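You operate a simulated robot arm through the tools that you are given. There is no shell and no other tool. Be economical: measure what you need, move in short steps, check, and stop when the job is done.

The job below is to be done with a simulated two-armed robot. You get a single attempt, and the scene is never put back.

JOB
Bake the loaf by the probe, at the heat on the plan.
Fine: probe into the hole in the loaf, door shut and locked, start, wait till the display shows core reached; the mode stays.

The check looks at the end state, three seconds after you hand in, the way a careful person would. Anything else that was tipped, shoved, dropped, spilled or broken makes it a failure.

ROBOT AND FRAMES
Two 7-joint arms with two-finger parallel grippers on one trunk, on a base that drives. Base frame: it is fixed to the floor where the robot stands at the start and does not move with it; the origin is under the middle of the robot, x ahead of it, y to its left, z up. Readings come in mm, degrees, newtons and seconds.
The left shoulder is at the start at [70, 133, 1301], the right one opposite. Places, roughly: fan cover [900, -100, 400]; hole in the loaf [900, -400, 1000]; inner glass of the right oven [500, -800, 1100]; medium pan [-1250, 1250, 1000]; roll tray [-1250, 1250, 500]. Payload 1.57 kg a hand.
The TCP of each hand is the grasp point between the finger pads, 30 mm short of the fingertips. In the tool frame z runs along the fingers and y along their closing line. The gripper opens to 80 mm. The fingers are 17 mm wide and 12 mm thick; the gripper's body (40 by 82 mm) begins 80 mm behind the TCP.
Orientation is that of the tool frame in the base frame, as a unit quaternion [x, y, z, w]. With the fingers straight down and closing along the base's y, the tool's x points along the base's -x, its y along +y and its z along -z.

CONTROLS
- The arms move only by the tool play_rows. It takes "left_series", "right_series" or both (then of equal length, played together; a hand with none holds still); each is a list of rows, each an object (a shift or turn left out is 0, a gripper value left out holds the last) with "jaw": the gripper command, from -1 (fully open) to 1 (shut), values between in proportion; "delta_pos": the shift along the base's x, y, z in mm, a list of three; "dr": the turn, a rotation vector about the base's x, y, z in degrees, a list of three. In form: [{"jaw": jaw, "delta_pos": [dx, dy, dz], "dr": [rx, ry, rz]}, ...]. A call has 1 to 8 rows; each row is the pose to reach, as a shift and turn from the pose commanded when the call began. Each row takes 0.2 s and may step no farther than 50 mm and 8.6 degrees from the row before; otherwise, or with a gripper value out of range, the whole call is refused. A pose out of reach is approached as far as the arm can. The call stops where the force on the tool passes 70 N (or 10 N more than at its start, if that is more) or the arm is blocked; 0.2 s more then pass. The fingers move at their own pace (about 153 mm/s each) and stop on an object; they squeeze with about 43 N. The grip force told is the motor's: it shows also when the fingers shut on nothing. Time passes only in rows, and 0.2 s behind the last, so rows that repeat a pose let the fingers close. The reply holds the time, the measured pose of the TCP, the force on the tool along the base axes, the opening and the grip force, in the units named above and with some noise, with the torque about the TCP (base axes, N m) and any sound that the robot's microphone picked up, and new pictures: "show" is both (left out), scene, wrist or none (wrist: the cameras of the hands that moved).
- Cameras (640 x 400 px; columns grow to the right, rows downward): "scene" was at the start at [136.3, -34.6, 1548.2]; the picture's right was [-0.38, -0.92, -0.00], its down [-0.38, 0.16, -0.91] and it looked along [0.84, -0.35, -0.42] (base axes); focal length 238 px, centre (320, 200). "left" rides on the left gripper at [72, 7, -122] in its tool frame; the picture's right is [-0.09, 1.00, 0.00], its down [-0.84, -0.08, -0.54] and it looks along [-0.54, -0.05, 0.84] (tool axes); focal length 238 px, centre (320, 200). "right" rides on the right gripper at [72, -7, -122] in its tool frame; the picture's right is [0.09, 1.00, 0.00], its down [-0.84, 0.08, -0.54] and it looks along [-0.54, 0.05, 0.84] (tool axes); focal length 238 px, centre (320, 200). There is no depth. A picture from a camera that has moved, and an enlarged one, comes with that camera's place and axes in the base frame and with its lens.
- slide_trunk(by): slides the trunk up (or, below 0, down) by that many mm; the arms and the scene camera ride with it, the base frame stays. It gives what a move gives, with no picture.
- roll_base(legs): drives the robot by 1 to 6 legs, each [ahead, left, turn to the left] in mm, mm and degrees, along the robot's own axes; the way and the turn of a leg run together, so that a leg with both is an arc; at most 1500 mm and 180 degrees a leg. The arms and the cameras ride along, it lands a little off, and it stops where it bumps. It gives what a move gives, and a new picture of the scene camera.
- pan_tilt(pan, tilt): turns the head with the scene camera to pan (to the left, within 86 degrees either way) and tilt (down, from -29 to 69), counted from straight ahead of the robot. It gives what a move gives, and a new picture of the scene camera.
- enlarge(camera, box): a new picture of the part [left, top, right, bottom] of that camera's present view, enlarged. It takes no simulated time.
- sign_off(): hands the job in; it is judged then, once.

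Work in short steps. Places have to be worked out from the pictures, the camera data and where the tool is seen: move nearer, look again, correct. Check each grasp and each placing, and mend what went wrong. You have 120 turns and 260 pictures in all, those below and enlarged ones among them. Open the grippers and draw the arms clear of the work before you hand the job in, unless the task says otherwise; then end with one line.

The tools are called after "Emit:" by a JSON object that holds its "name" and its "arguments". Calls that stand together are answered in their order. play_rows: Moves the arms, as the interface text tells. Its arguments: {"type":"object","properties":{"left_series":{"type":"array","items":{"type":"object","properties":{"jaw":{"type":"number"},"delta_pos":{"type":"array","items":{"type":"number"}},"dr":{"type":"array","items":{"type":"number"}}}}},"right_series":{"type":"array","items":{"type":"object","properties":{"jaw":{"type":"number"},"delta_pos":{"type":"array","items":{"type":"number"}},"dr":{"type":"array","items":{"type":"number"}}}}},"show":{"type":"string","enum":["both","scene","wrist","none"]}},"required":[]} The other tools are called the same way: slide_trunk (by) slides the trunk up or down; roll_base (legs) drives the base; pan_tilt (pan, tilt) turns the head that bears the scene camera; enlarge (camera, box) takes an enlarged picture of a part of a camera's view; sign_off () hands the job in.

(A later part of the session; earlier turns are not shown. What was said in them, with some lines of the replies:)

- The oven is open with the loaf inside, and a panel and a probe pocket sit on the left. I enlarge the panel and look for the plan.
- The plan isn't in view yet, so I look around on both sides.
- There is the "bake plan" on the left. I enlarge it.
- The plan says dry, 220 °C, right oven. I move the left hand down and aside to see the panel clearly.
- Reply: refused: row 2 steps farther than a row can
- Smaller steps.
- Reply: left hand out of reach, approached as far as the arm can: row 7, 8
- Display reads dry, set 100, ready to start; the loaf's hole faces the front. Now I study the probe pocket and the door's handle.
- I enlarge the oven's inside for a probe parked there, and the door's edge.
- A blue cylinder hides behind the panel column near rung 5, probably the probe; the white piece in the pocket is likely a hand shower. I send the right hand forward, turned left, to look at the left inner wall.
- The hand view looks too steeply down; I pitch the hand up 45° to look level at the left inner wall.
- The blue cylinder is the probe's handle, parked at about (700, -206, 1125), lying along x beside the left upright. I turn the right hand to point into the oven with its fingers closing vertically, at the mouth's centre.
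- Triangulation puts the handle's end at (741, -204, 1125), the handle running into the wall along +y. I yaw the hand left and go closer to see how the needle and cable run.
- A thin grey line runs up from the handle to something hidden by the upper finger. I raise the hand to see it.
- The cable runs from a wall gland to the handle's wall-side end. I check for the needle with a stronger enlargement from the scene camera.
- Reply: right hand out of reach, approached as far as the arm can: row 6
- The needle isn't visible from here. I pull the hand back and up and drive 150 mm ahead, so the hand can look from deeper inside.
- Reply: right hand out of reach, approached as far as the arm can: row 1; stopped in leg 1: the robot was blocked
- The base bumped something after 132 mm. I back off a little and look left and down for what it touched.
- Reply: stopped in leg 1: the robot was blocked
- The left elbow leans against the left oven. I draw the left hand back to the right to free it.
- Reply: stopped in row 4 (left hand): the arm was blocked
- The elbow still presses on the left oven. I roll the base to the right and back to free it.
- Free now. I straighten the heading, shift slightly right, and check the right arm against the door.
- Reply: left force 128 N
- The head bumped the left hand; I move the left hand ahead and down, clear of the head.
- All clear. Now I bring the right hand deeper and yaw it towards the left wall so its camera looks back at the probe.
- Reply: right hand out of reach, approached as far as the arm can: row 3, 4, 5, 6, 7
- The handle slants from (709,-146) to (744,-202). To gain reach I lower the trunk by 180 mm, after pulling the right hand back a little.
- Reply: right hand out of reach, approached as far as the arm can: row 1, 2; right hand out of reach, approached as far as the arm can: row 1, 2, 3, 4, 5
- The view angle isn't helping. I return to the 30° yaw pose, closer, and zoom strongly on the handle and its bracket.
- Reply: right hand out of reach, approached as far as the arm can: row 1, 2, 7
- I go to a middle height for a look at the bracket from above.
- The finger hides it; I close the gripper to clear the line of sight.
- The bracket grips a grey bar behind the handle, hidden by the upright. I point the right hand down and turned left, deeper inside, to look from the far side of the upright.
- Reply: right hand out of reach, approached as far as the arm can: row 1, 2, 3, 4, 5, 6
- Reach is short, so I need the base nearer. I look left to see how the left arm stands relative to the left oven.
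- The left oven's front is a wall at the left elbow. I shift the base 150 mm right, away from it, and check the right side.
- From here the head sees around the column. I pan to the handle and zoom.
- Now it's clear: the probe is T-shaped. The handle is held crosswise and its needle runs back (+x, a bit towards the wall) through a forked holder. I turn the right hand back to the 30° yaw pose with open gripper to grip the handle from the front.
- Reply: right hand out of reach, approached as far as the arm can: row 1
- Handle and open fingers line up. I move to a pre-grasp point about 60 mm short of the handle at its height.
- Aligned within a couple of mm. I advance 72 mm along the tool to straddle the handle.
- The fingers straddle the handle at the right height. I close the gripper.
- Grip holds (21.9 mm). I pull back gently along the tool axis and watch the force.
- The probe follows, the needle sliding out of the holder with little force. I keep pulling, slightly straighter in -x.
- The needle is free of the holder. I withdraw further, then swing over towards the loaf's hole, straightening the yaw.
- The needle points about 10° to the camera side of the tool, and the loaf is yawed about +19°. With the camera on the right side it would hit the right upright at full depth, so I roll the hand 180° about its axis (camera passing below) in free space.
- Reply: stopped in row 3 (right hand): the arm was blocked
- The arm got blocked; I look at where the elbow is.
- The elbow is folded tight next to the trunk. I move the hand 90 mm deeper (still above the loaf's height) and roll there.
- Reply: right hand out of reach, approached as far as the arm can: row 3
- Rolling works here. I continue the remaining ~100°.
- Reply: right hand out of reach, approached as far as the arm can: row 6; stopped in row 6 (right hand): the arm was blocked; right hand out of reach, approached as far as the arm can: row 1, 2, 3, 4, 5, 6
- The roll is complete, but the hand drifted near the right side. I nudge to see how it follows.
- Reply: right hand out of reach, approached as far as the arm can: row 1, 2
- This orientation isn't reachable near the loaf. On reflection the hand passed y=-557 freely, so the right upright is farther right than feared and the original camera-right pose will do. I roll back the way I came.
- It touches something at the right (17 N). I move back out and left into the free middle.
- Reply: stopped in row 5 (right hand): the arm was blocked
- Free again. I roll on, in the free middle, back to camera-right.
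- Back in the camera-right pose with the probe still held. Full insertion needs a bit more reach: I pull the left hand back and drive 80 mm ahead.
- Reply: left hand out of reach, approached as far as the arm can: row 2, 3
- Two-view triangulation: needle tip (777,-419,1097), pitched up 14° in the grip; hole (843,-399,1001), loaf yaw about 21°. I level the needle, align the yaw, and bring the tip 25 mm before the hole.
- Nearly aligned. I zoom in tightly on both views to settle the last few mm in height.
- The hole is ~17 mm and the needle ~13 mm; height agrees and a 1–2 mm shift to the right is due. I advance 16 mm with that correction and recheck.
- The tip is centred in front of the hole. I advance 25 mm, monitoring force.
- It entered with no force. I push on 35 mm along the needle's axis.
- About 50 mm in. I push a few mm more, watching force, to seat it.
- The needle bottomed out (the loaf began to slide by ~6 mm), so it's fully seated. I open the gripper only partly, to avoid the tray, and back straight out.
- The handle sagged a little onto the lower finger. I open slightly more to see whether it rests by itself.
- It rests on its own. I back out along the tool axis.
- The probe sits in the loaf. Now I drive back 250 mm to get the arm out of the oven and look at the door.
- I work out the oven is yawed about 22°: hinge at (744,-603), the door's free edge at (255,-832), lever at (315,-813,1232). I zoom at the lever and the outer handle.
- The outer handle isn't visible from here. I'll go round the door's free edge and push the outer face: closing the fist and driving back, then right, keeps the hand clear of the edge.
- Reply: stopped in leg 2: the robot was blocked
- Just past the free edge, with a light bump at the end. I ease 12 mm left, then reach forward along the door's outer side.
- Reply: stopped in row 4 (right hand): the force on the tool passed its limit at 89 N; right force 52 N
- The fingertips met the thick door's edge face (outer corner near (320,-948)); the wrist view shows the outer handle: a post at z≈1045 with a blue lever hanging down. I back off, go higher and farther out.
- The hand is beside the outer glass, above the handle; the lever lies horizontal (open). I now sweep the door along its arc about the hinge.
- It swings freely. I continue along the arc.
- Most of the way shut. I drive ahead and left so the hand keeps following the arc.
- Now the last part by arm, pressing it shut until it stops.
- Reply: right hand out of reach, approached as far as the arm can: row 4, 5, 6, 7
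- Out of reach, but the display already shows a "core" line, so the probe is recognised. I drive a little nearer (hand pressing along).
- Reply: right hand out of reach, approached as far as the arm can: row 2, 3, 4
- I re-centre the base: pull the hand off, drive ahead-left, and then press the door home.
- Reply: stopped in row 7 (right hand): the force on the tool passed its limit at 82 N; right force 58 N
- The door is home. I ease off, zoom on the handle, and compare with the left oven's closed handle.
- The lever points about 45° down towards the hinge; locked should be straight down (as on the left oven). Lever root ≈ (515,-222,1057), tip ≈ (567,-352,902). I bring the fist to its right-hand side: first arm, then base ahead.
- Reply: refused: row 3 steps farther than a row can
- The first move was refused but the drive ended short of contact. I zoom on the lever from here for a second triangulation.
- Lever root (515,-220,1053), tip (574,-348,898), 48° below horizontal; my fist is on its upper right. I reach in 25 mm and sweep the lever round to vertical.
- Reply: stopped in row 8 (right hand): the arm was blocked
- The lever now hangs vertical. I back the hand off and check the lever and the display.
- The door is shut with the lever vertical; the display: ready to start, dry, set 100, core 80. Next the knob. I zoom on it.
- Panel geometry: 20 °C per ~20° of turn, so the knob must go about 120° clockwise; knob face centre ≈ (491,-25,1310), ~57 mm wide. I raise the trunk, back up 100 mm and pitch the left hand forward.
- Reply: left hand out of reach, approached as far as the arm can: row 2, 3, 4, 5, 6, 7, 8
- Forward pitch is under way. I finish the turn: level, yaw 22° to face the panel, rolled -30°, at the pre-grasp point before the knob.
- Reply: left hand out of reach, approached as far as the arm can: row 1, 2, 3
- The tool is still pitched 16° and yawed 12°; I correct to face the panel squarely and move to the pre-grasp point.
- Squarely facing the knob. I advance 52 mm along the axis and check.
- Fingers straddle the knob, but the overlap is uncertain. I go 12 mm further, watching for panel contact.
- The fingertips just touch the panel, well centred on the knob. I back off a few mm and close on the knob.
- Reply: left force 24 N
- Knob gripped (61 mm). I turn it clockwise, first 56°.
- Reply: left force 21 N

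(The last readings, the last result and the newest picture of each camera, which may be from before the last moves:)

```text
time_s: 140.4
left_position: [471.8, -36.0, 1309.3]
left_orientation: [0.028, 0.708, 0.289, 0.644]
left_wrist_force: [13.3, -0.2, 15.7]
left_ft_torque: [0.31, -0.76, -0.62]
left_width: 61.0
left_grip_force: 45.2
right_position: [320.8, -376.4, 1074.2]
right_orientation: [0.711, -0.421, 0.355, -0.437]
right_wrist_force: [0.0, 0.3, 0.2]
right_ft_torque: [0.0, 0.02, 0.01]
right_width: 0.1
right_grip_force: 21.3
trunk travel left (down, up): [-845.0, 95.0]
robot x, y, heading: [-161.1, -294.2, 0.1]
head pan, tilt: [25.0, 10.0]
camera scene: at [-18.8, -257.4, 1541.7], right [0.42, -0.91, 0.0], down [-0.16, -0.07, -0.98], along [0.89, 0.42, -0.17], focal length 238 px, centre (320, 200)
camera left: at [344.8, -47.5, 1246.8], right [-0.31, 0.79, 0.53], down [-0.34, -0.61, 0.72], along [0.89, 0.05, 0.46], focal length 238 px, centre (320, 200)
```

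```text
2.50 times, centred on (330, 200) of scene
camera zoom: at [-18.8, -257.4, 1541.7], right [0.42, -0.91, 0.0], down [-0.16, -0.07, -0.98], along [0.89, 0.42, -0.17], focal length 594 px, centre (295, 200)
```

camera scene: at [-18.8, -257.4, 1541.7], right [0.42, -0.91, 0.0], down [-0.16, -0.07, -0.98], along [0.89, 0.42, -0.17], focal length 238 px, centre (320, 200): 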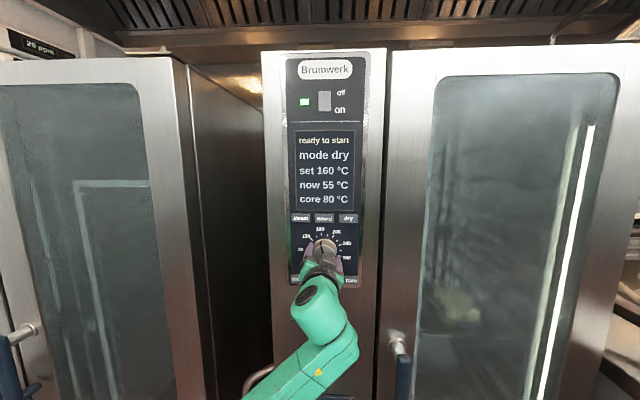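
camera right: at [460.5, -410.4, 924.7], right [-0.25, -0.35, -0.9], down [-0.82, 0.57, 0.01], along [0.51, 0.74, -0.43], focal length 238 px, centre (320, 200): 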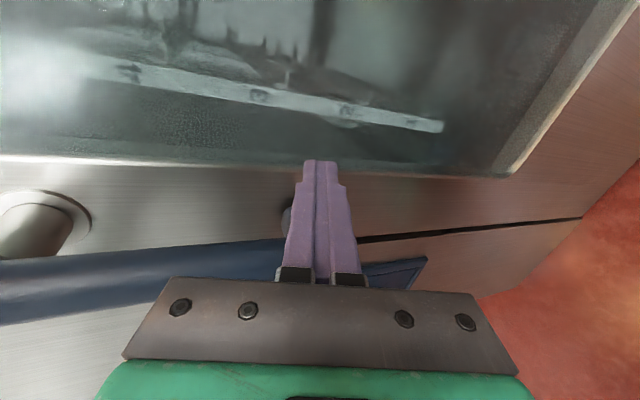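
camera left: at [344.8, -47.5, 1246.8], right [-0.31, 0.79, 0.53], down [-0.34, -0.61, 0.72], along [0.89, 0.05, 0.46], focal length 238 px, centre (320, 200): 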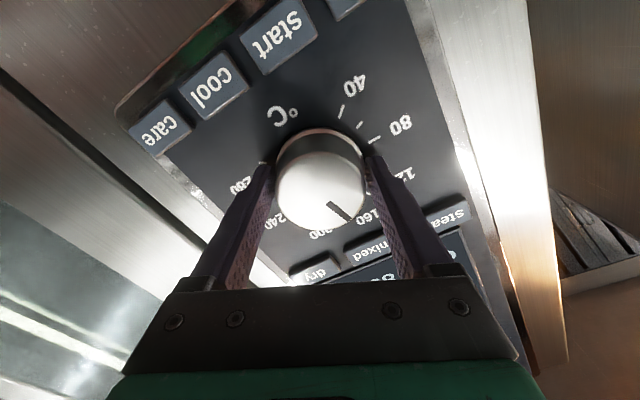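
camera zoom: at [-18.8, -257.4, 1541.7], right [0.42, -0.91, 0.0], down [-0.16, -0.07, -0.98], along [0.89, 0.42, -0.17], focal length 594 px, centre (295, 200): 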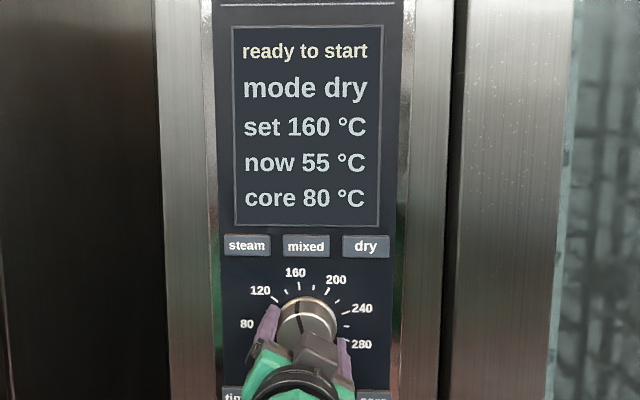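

Set 160 now, display tracks. I turn another 56° towards 220.

Emit:
{"name": "play_rows", "arguments": {"left_series": [{"dr": [7.42, 3.0, 0]}, {"dr": [14.83, 6.0, 0]}, {"dr": [22.25, 9.0, 0]}, {"dr": [29.66, 12.0, 0]}, {"dr": [37.1, 15.0, 0]}, {"dr": [44.5, 18.0, 0]}, {"dr": [51.9, 21.0, 0]}], "show": "none"}}

Emit:
{"name": "enlarge", "arguments": {"camera": "scene", "box": [270, 120, 390, 280]}}

```text
time_s: 142.0
left_position: [470.6, -36.6, 1309.5]
left_orientation: [0.356, 0.612, 0.559, 0.432]
left_wrist_force: [14.0, 0.8, 21.4]
left_ft_torque: [0.17, -0.53, -0.68]
left_width: 61.0
left_grip_force: 45.0
right_position: [319.9, -377.0, 1074.8]
right_orientation: [0.712, -0.421, 0.355, -0.436]
right_wrist_force: [0.1, 0.2, 0.6]
right_ft_torque: [-0.04, 0.0, 0.01]
right_width: 0.1
right_grip_force: 20.7
trunk travel left (down, up): [-845.0, 95.0]
robot x, y, heading: [-156.0, -294.8, 0.3]
head pan, tilt: [25.0, 10.0]
```

```text
2.50 times, centred on (330, 200) of scene
camera zoom: at [-19.7, -257.3, 1541.9], right [0.42, -0.91, 0.0], down [-0.16, -0.07, -0.98], along [0.89, 0.42, -0.17], focal length 594 px, centre (295, 200)
```

zoom: 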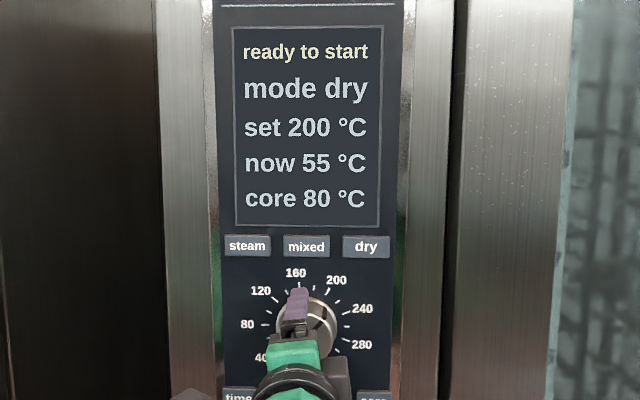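

Set 200; I add 14° more.

Emit:
{"name": "play_rows", "arguments": {"left_series": [{"dr": [6.5, 2.6, 0]}, {"dr": [13.0, 5.3, 0]}], "show": "none"}}

Emit:
{"name": "enlarge", "arguments": {"camera": "scene", "box": [270, 120, 390, 280]}}

```text
time_s: 142.6
left_position: [470.4, -36.6, 1309.8]
left_orientation: [0.427, 0.564, 0.607, 0.361]
left_wrist_force: [16.6, 1.7, 26.3]
left_ft_torque: [0.18, -0.67, -0.24]
left_width: 61.1
left_grip_force: 45.0
right_position: [319.8, -377.0, 1074.4]
right_orientation: [0.712, -0.421, 0.355, -0.436]
right_wrist_force: [0.5, 0.4, -0.5]
right_ft_torque: [0.0, -0.05, 0.0]
right_width: 0.1
right_grip_force: 21.6
trunk travel left (down, up): [-845.0, 95.0]
robot x, y, heading: [-157.3, -294.4, 0.2]
head pan, tilt: [25.0, 10.0]
```

```text
2.50 times, centred on (330, 200) of scene
camera zoom: at [-19.8, -257.6, 1541.9], right [0.42, -0.91, 0.0], down [-0.16, -0.07, -0.98], along [0.89, 0.42, -0.17], focal length 594 px, centre (295, 200)
```

zoom: 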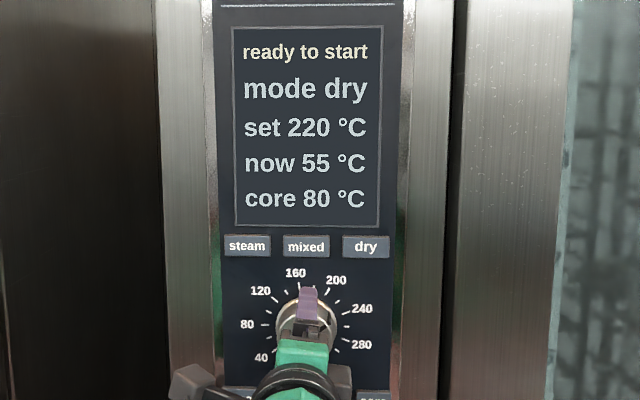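

Set 220 °C. I release the knob and retreat straight back.

Emit:
{"name": "play_rows", "arguments": {"left_series": [{"jaw": -1}, {"jaw": -1}, {"delta_pos": [-18, -7.5, 0]}, {"delta_pos": [-46, -18.5, 0]}, {"delta_pos": [-80, -32, 0]}], "show": "wrist"}}

Emit:
{"name": "enlarge", "arguments": {"camera": "scene", "box": [270, 120, 390, 280]}}

```text
time_s: 143.8
left_position: [387.0, -68.1, 1308.7]
left_orientation: [0.427, 0.565, 0.606, 0.361]
left_wrist_force: [-1.4, -0.6, 0.9]
left_ft_torque: [-0.01, 0.0, -0.03]
left_width: 80.1
left_grip_force: 0.0
right_position: [320.3, -377.0, 1076.2]
right_orientation: [0.711, -0.421, 0.356, -0.436]
right_wrist_force: [1.1, -0.9, 1.0]
right_ft_torque: [0.01, -0.01, 0.0]
right_width: 0.0
right_grip_force: 21.5
trunk travel left (down, up): [-845.0, 95.0]
robot x, y, heading: [-157.1, -295.8, 0.2]
head pan, tilt: [25.0, 10.0]
camera left: at [249.4, -48.3, 1323.3], right [0.08, -0.18, 0.98], down [-0.19, -0.97, -0.17], along [0.98, -0.18, -0.11], focal length 238 px, centre (320, 200)
```

left: 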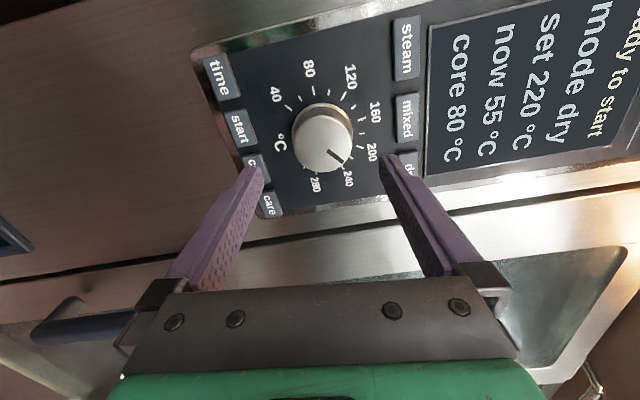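

```text
2.50 times, centred on (330, 200) of scene
camera zoom: at [-22.1, -256.2, 1542.0], right [0.42, -0.91, 0.0], down [-0.16, -0.07, -0.98], along [0.89, 0.42, -0.17], focal length 594 px, centre (295, 200)
```

zoom: 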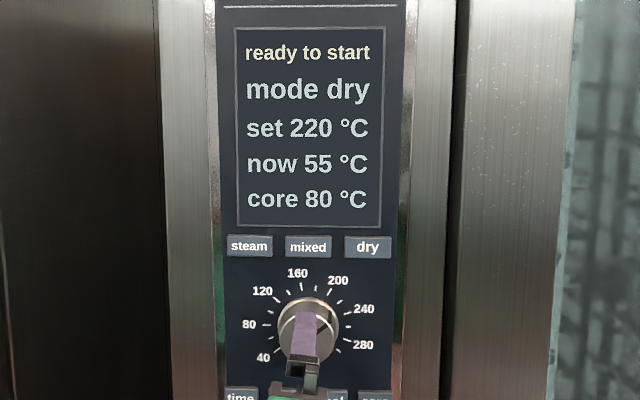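

Now the start button, at about (492,-4,1231). I close the fingers and go in front of it.

Emit:
{"name": "play_rows", "arguments": {"left_series": [{"jaw": 1, "delta_pos": [5, 10, -25]}, {"jaw": 1, "delta_pos": [15, 22, -55]}, {"jaw": 1, "delta_pos": [28, 33, -78]}, {"jaw": 1, "delta_pos": [40, 38, -78]}], "show": "wrist"}}

Emit:
{"name": "enlarge", "arguments": {"camera": "scene", "box": [270, 180, 390, 300]}}

```text
time_s: 144.8
left_position: [430.3, -28.8, 1231.7]
left_orientation: [0.427, 0.566, 0.606, 0.36]
left_wrist_force: [0.5, 0.1, -0.1]
left_ft_torque: [0.01, 0.01, -0.02]
left_width: 0.0
left_grip_force: 21.3
right_position: [321.4, -376.1, 1075.0]
right_orientation: [0.711, -0.422, 0.355, -0.435]
right_wrist_force: [-0.6, 0.1, -0.2]
right_ft_torque: [0.02, -0.01, -0.02]
right_width: 0.3
right_grip_force: 21.4
trunk travel left (down, up): [-845.0, 95.0]
robot x, y, heading: [-155.2, -293.6, 0.3]
head pan, tilt: [25.0, 10.0]
camera left: at [292.4, -9.5, 1246.4], right [0.08, -0.18, 0.98], down [-0.19, -0.97, -0.17], along [0.98, -0.18, -0.11], focal length 238 px, centre (320, 200)
```

left: 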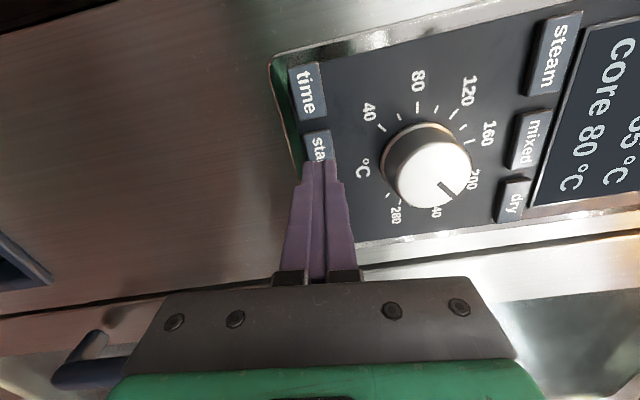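

```text
3.33 times, centred on (330, 240) of scene
camera zoom: at [-20.2, -255.5, 1541.8], right [0.42, -0.91, 0.0], down [-0.16, -0.07, -0.98], along [0.89, 0.42, -0.17], focal length 792 px, centre (287, 67)
```

zoom: 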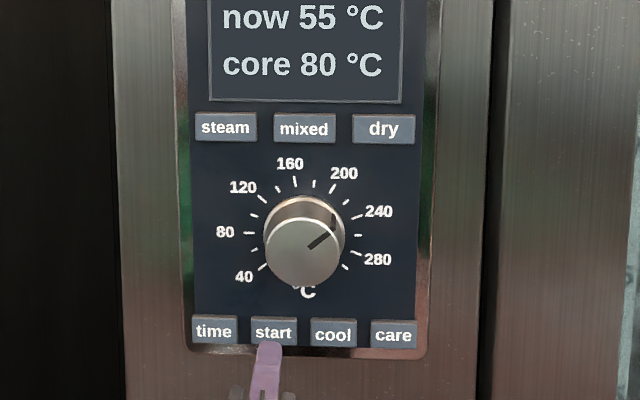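

Aligned with "start". I press it and retreat.

Emit:
{"name": "play_rows", "arguments": {"left_series": [{"delta_pos": [18, 7.2, 0]}, {"delta_pos": [30, 12, 0]}, {"delta_pos": [35, 14, 0]}, {"delta_pos": [39, 15.6, 0]}], "show": "none"}}

Emit:
{"name": "enlarge", "arguments": {"camera": "scene", "box": [270, 120, 390, 300]}}

```text
time_s: 145.8
left_position: [464.6, -15.7, 1232.0]
left_orientation: [0.427, 0.566, 0.606, 0.361]
left_wrist_force: [-18.0, -6.1, -11.0]
left_ft_torque: [-0.12, 0.32, 0.01]
left_width: 0.2
left_grip_force: 21.3
right_position: [315.1, -377.5, 1077.5]
right_orientation: [0.71, -0.42, 0.358, -0.437]
right_wrist_force: [-0.3, -0.4, -0.4]
right_ft_torque: [0.01, 0.0, -0.02]
right_width: 0.0
right_grip_force: 21.4
trunk travel left (down, up): [-845.0, 95.0]
robot x, y, heading: [-157.5, -297.5, -0.1]
head pan, tilt: [25.0, 10.0]
heard: click
```

```text
2.22 times, centred on (330, 210) of scene
camera zoom: at [-27.2, -257.3, 1542.2], right [0.42, -0.91, 0.0], down [-0.15, -0.07, -0.99], along [0.89, 0.42, -0.17], focal length 528 px, centre (298, 178)
```

zoom: 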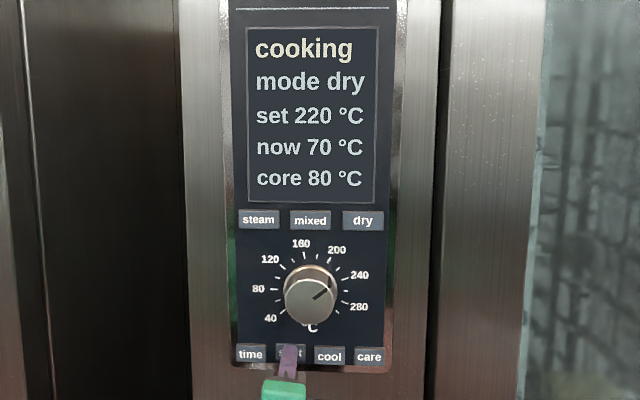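

It clicked and the display says "cooking". I retreat the hand and wait.

Emit:
{"name": "play_rows", "arguments": {"left_series": [{"delta_pos": [-18, -7, 0]}, {"delta_pos": [-46, -18, 0]}, {"delta_pos": [-85, -34, 0], "jaw": -1}, {"delta_pos": [-85, -34, 0]}, {"delta_pos": [-85, -34, 0]}, {"delta_pos": [-85, -34, 0]}, {"delta_pos": [-85, -34, 0]}, {"delta_pos": [-85, -34, 0]}], "show": "none"}}

Emit:
{"name": "play_rows", "arguments": {"right_series": [{"jaw": -1, "delta_pos": [-20, 0, 0]}, {"delta_pos": [-40, 0, 0]}, {"delta_pos": [-40, 0, 0]}, {"delta_pos": [-40, 0, 0]}, {"delta_pos": [-40, 0, 0]}, {"delta_pos": [-40, 0, 0]}, {"delta_pos": [-40, 0, 0]}, {"delta_pos": [-40, 0, 0]}], "show": "scene"}}

```text
time_s: 147.6
left_position: [383.4, -47.7, 1230.9]
left_orientation: [0.428, 0.565, 0.606, 0.361]
left_wrist_force: [0.2, 0.0, 0.1]
left_ft_torque: [-0.01, -0.01, 0.04]
left_width: 80.0
left_grip_force: 0.0
right_position: [319.9, -375.8, 1075.3]
right_orientation: [0.711, -0.421, 0.356, -0.436]
right_wrist_force: [0.2, 1.1, 0.7]
right_ft_torque: [-0.02, -0.02, -0.03]
right_width: 0.2
right_grip_force: 21.7
trunk travel left (down, up): [-845.0, 95.0]
robot x, y, heading: [-153.2, -291.3, 0.3]
head pan, tilt: [25.0, 10.0]
```

```text
time_s: 149.4
left_position: [383.3, -47.6, 1230.5]
left_orientation: [0.428, 0.565, 0.606, 0.361]
left_wrist_force: [-0.1, 1.0, -0.7]
left_ft_torque: [-0.02, 0.03, -0.01]
left_width: 80.0
left_grip_force: 0.0
right_position: [280.6, -376.2, 1074.2]
right_orientation: [0.712, -0.421, 0.357, -0.435]
right_wrist_force: [-0.4, -0.4, 0.3]
right_ft_torque: [0.01, 0.02, 0.0]
right_width: 79.9
right_grip_force: 0.0
trunk travel left (down, up): [-845.0, 95.0]
robot x, y, heading: [-156.8, -293.7, -0.0]
head pan, tilt: [25.0, 10.0]
camera scene: at [-21.0, -255.4, 1541.8], right [0.42, -0.91, 0.0], down [-0.16, -0.07, -0.98], along [0.89, 0.42, -0.17], focal length 238 px, centre (320, 200)
```

scene: 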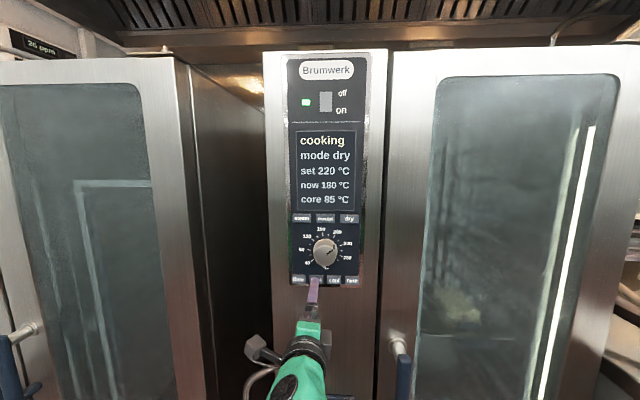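

Cooking: now 180 °C, core 85 °C rising. I draw the left hand further back and wait.

Emit:
{"name": "play_rows", "arguments": {"left_series": [{"delta_pos": [-20, -10, 0]}, {"delta_pos": [-20, -10, 0]}, {"delta_pos": [-20, -10, 0]}, {"delta_pos": [-20, -10, 0]}, {"delta_pos": [-20, -10, 0]}, {"delta_pos": [-20, -10, 0]}, {"delta_pos": [-20, -10, 0]}, {"delta_pos": [-20, -10, 0]}], "show": "none"}}

Emit:
{"name": "play_rows", "arguments": {"left_series": [{"delta_pos": [0, 0, 0]}, {"delta_pos": [0, 0, 0]}, {"delta_pos": [0, 0, 0]}, {"delta_pos": [0, 0, 0]}, {"delta_pos": [0, 0, 0]}, {"delta_pos": [0, 0, 0]}, {"delta_pos": [0, 0, 0]}, {"delta_pos": [0, 0, 0]}], "show": "none"}}

Emit:
{"name": "enlarge", "arguments": {"camera": "scene", "box": [270, 50, 390, 290]}}

```text
time_s: 151.2
left_position: [362.4, -57.3, 1231.2]
left_orientation: [0.428, 0.565, 0.606, 0.361]
left_wrist_force: [-0.6, -0.2, -0.7]
left_ft_torque: [0.03, 0.0, 0.0]
left_width: 80.2
left_grip_force: 0.1
right_position: [280.0, -376.6, 1074.9]
right_orientation: [0.712, -0.422, 0.356, -0.435]
right_wrist_force: [0.0, -0.2, -0.4]
right_ft_torque: [-0.01, 0.02, 0.0]
right_width: 80.1
right_grip_force: 0.1
trunk travel left (down, up): [-845.0, 95.0]
robot x, y, heading: [-155.1, -297.7, -0.2]
head pan, tilt: [25.0, 10.0]
```

```text
time_s: 153.0
left_position: [362.6, -58.0, 1230.8]
left_orientation: [0.427, 0.566, 0.606, 0.361]
left_wrist_force: [0.0, 0.5, -0.2]
left_ft_torque: [0.0, 0.0, 0.01]
left_width: 80.0
left_grip_force: 0.0
right_position: [279.6, -376.6, 1074.1]
right_orientation: [0.712, -0.422, 0.356, -0.435]
right_wrist_force: [0.8, -0.4, -0.3]
right_ft_torque: [0.04, -0.03, 0.0]
right_width: 79.9
right_grip_force: 0.2
trunk travel left (down, up): [-845.0, 95.0]
robot x, y, heading: [-156.4, -293.5, 0.1]
head pan, tilt: [25.0, 10.0]
```

```text
1.67 times, centred on (330, 170) of scene
camera zoom: at [-20.9, -255.4, 1541.8], right [0.42, -0.91, 0.0], down [-0.16, -0.07, -0.98], along [0.89, 0.42, -0.17], focal length 396 px, centre (303, 250)
```

zoom: 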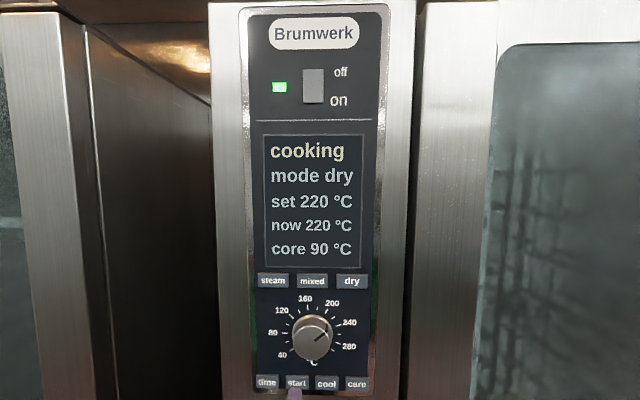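

Now 220 °C, core 90 °C. I keep waiting.

Emit:
{"name": "play_rows", "arguments": {"left_series": [{"delta_pos": [0, 0, 0]}, {"delta_pos": [0, 0, 0]}, {"delta_pos": [0, 0, 0]}, {"delta_pos": [0, 0, 0]}, {"delta_pos": [0, 0, 0]}, {"delta_pos": [0, 0, 0]}, {"delta_pos": [0, 0, 0]}, {"delta_pos": [0, 0, 0]}], "show": "none"}}

Emit:
{"name": "play_rows", "arguments": {"left_series": [{"delta_pos": [0, 0, 0]}, {"delta_pos": [0, 0, 0]}, {"delta_pos": [0, 0, 0]}, {"delta_pos": [0, 0, 0]}, {"delta_pos": [0, 0, 0]}, {"delta_pos": [0, 0, 0]}, {"delta_pos": [0, 0, 0]}, {"delta_pos": [0, 0, 0]}], "show": "none"}}

Emit:
{"name": "play_rows", "arguments": {"left_series": [{"delta_pos": [0, 0, 0]}, {"delta_pos": [0, 0, 0]}, {"delta_pos": [0, 0, 0]}, {"delta_pos": [0, 0, 0]}, {"delta_pos": [0, 0, 0]}, {"delta_pos": [0, 0, 0]}, {"delta_pos": [0, 0, 0]}, {"delta_pos": [0, 0, 0]}], "show": "none"}}

Emit:
{"name": "enlarge", "arguments": {"camera": "scene", "box": [270, 50, 390, 290]}}

```text
time_s: 154.8
left_position: [363.1, -57.6, 1231.6]
left_orientation: [0.427, 0.566, 0.605, 0.362]
left_wrist_force: [-0.8, 0.8, -0.6]
left_ft_torque: [0.02, -0.04, 0.02]
left_width: 80.3
left_grip_force: 0.0
right_position: [279.8, -376.8, 1073.0]
right_orientation: [0.712, -0.421, 0.356, -0.435]
right_wrist_force: [1.0, 0.4, -0.1]
right_ft_torque: [0.01, 0.02, 0.0]
right_width: 79.8
right_grip_force: 0.1
trunk travel left (down, up): [-845.0, 95.0]
robot x, y, heading: [-157.8, -295.4, 0.2]
head pan, tilt: [25.0, 10.0]
```

```text
time_s: 156.6
left_position: [362.4, -57.6, 1232.0]
left_orientation: [0.428, 0.565, 0.606, 0.361]
left_wrist_force: [-0.9, 0.4, 0.1]
left_ft_torque: [0.0, -0.01, -0.01]
left_width: 80.1
left_grip_force: 0.0
right_position: [280.2, -376.3, 1074.3]
right_orientation: [0.712, -0.422, 0.355, -0.436]
right_wrist_force: [0.2, -0.9, -0.4]
right_ft_torque: [-0.01, 0.0, -0.02]
right_width: 80.2
right_grip_force: 0.1
trunk travel left (down, up): [-845.0, 95.0]
robot x, y, heading: [-157.6, -299.3, -0.0]
head pan, tilt: [25.0, 10.0]
```

```text
time_s: 158.4
left_position: [362.1, -57.0, 1231.9]
left_orientation: [0.428, 0.565, 0.606, 0.361]
left_wrist_force: [0.7, -0.4, -0.2]
left_ft_torque: [-0.02, 0.02, -0.03]
left_width: 80.1
left_grip_force: 0.1
right_position: [280.1, -376.0, 1074.7]
right_orientation: [0.711, -0.422, 0.356, -0.435]
right_wrist_force: [0.8, 0.1, -1.0]
right_ft_torque: [0.02, 0.01, 0.03]
right_width: 80.0
right_grip_force: 0.0
trunk travel left (down, up): [-845.0, 95.0]
robot x, y, heading: [-154.7, -294.3, 0.1]
head pan, tilt: [25.0, 10.0]
```

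```text
1.67 times, centred on (330, 170) of scene
camera zoom: at [-20.9, -255.4, 1541.8], right [0.42, -0.91, 0.0], down [-0.16, -0.07, -0.98], along [0.89, 0.42, -0.17], focal length 396 px, centre (303, 250)
```

zoom: 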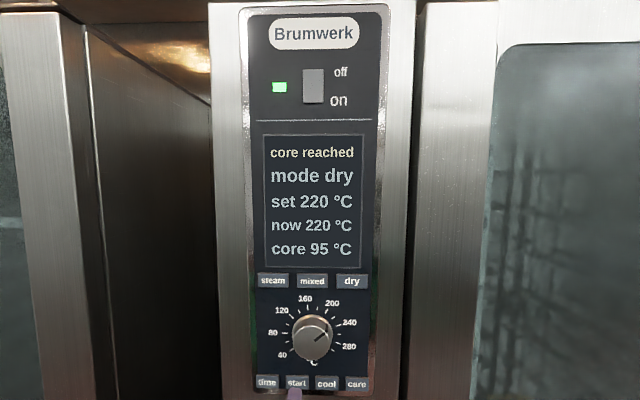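

The display shows "core reached": dry, 220 °C, core 95 °C. Both grippers are open. I back the robot 80 mm away from the oven, then sign off.

Emit:
{"name": "roll_base", "arguments": {"legs": [[-80, 0, 0]]}}

Emit:
{"name": "sign_off", "arguments": {}}

```text
time_s: 159.5
left_position: [285.5, -58.1, 1229.9]
left_orientation: [0.429, 0.567, 0.605, 0.36]
left_wrist_force: [0.2, 0.3, 0.1]
left_ft_torque: [-0.01, 0.0, 0.04]
left_width: 79.9
left_grip_force: 0.1
right_position: [202.2, -377.4, 1073.0]
right_orientation: [0.712, -0.422, 0.355, -0.435]
right_wrist_force: [0.9, 0.0, -0.3]
right_ft_torque: [0.03, 0.01, -0.02]
right_width: 80.0
right_grip_force: 0.1
trunk travel left (down, up): [-845.0, 95.0]
robot x, y, heading: [-236.2, -295.0, 0.2]
head pan, tilt: [25.0, 10.0]
camera scene: at [-97.4, -255.4, 1541.4], right [0.42, -0.91, 0.0], down [-0.16, -0.07, -0.98], along [0.89, 0.42, -0.18], focal length 238 px, centre (320, 200)
```

scene: 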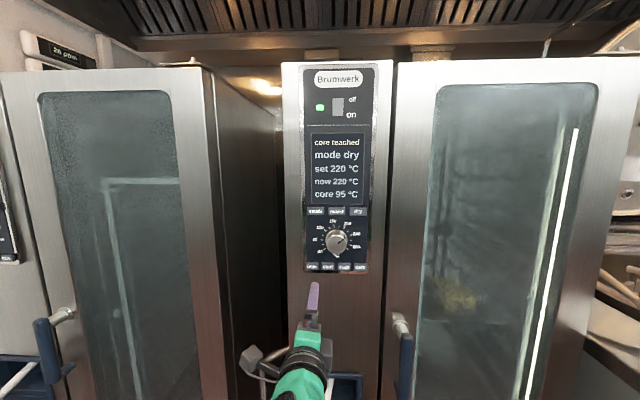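

```text
The job is handed in.
```

The loaf baked by the probe on dry at 220 °C: probe in its hole, door shut with its lever turned straight down, display showing "core reached" at 95 °C; seating the probe slid the loaf about 6 mm on its tray.
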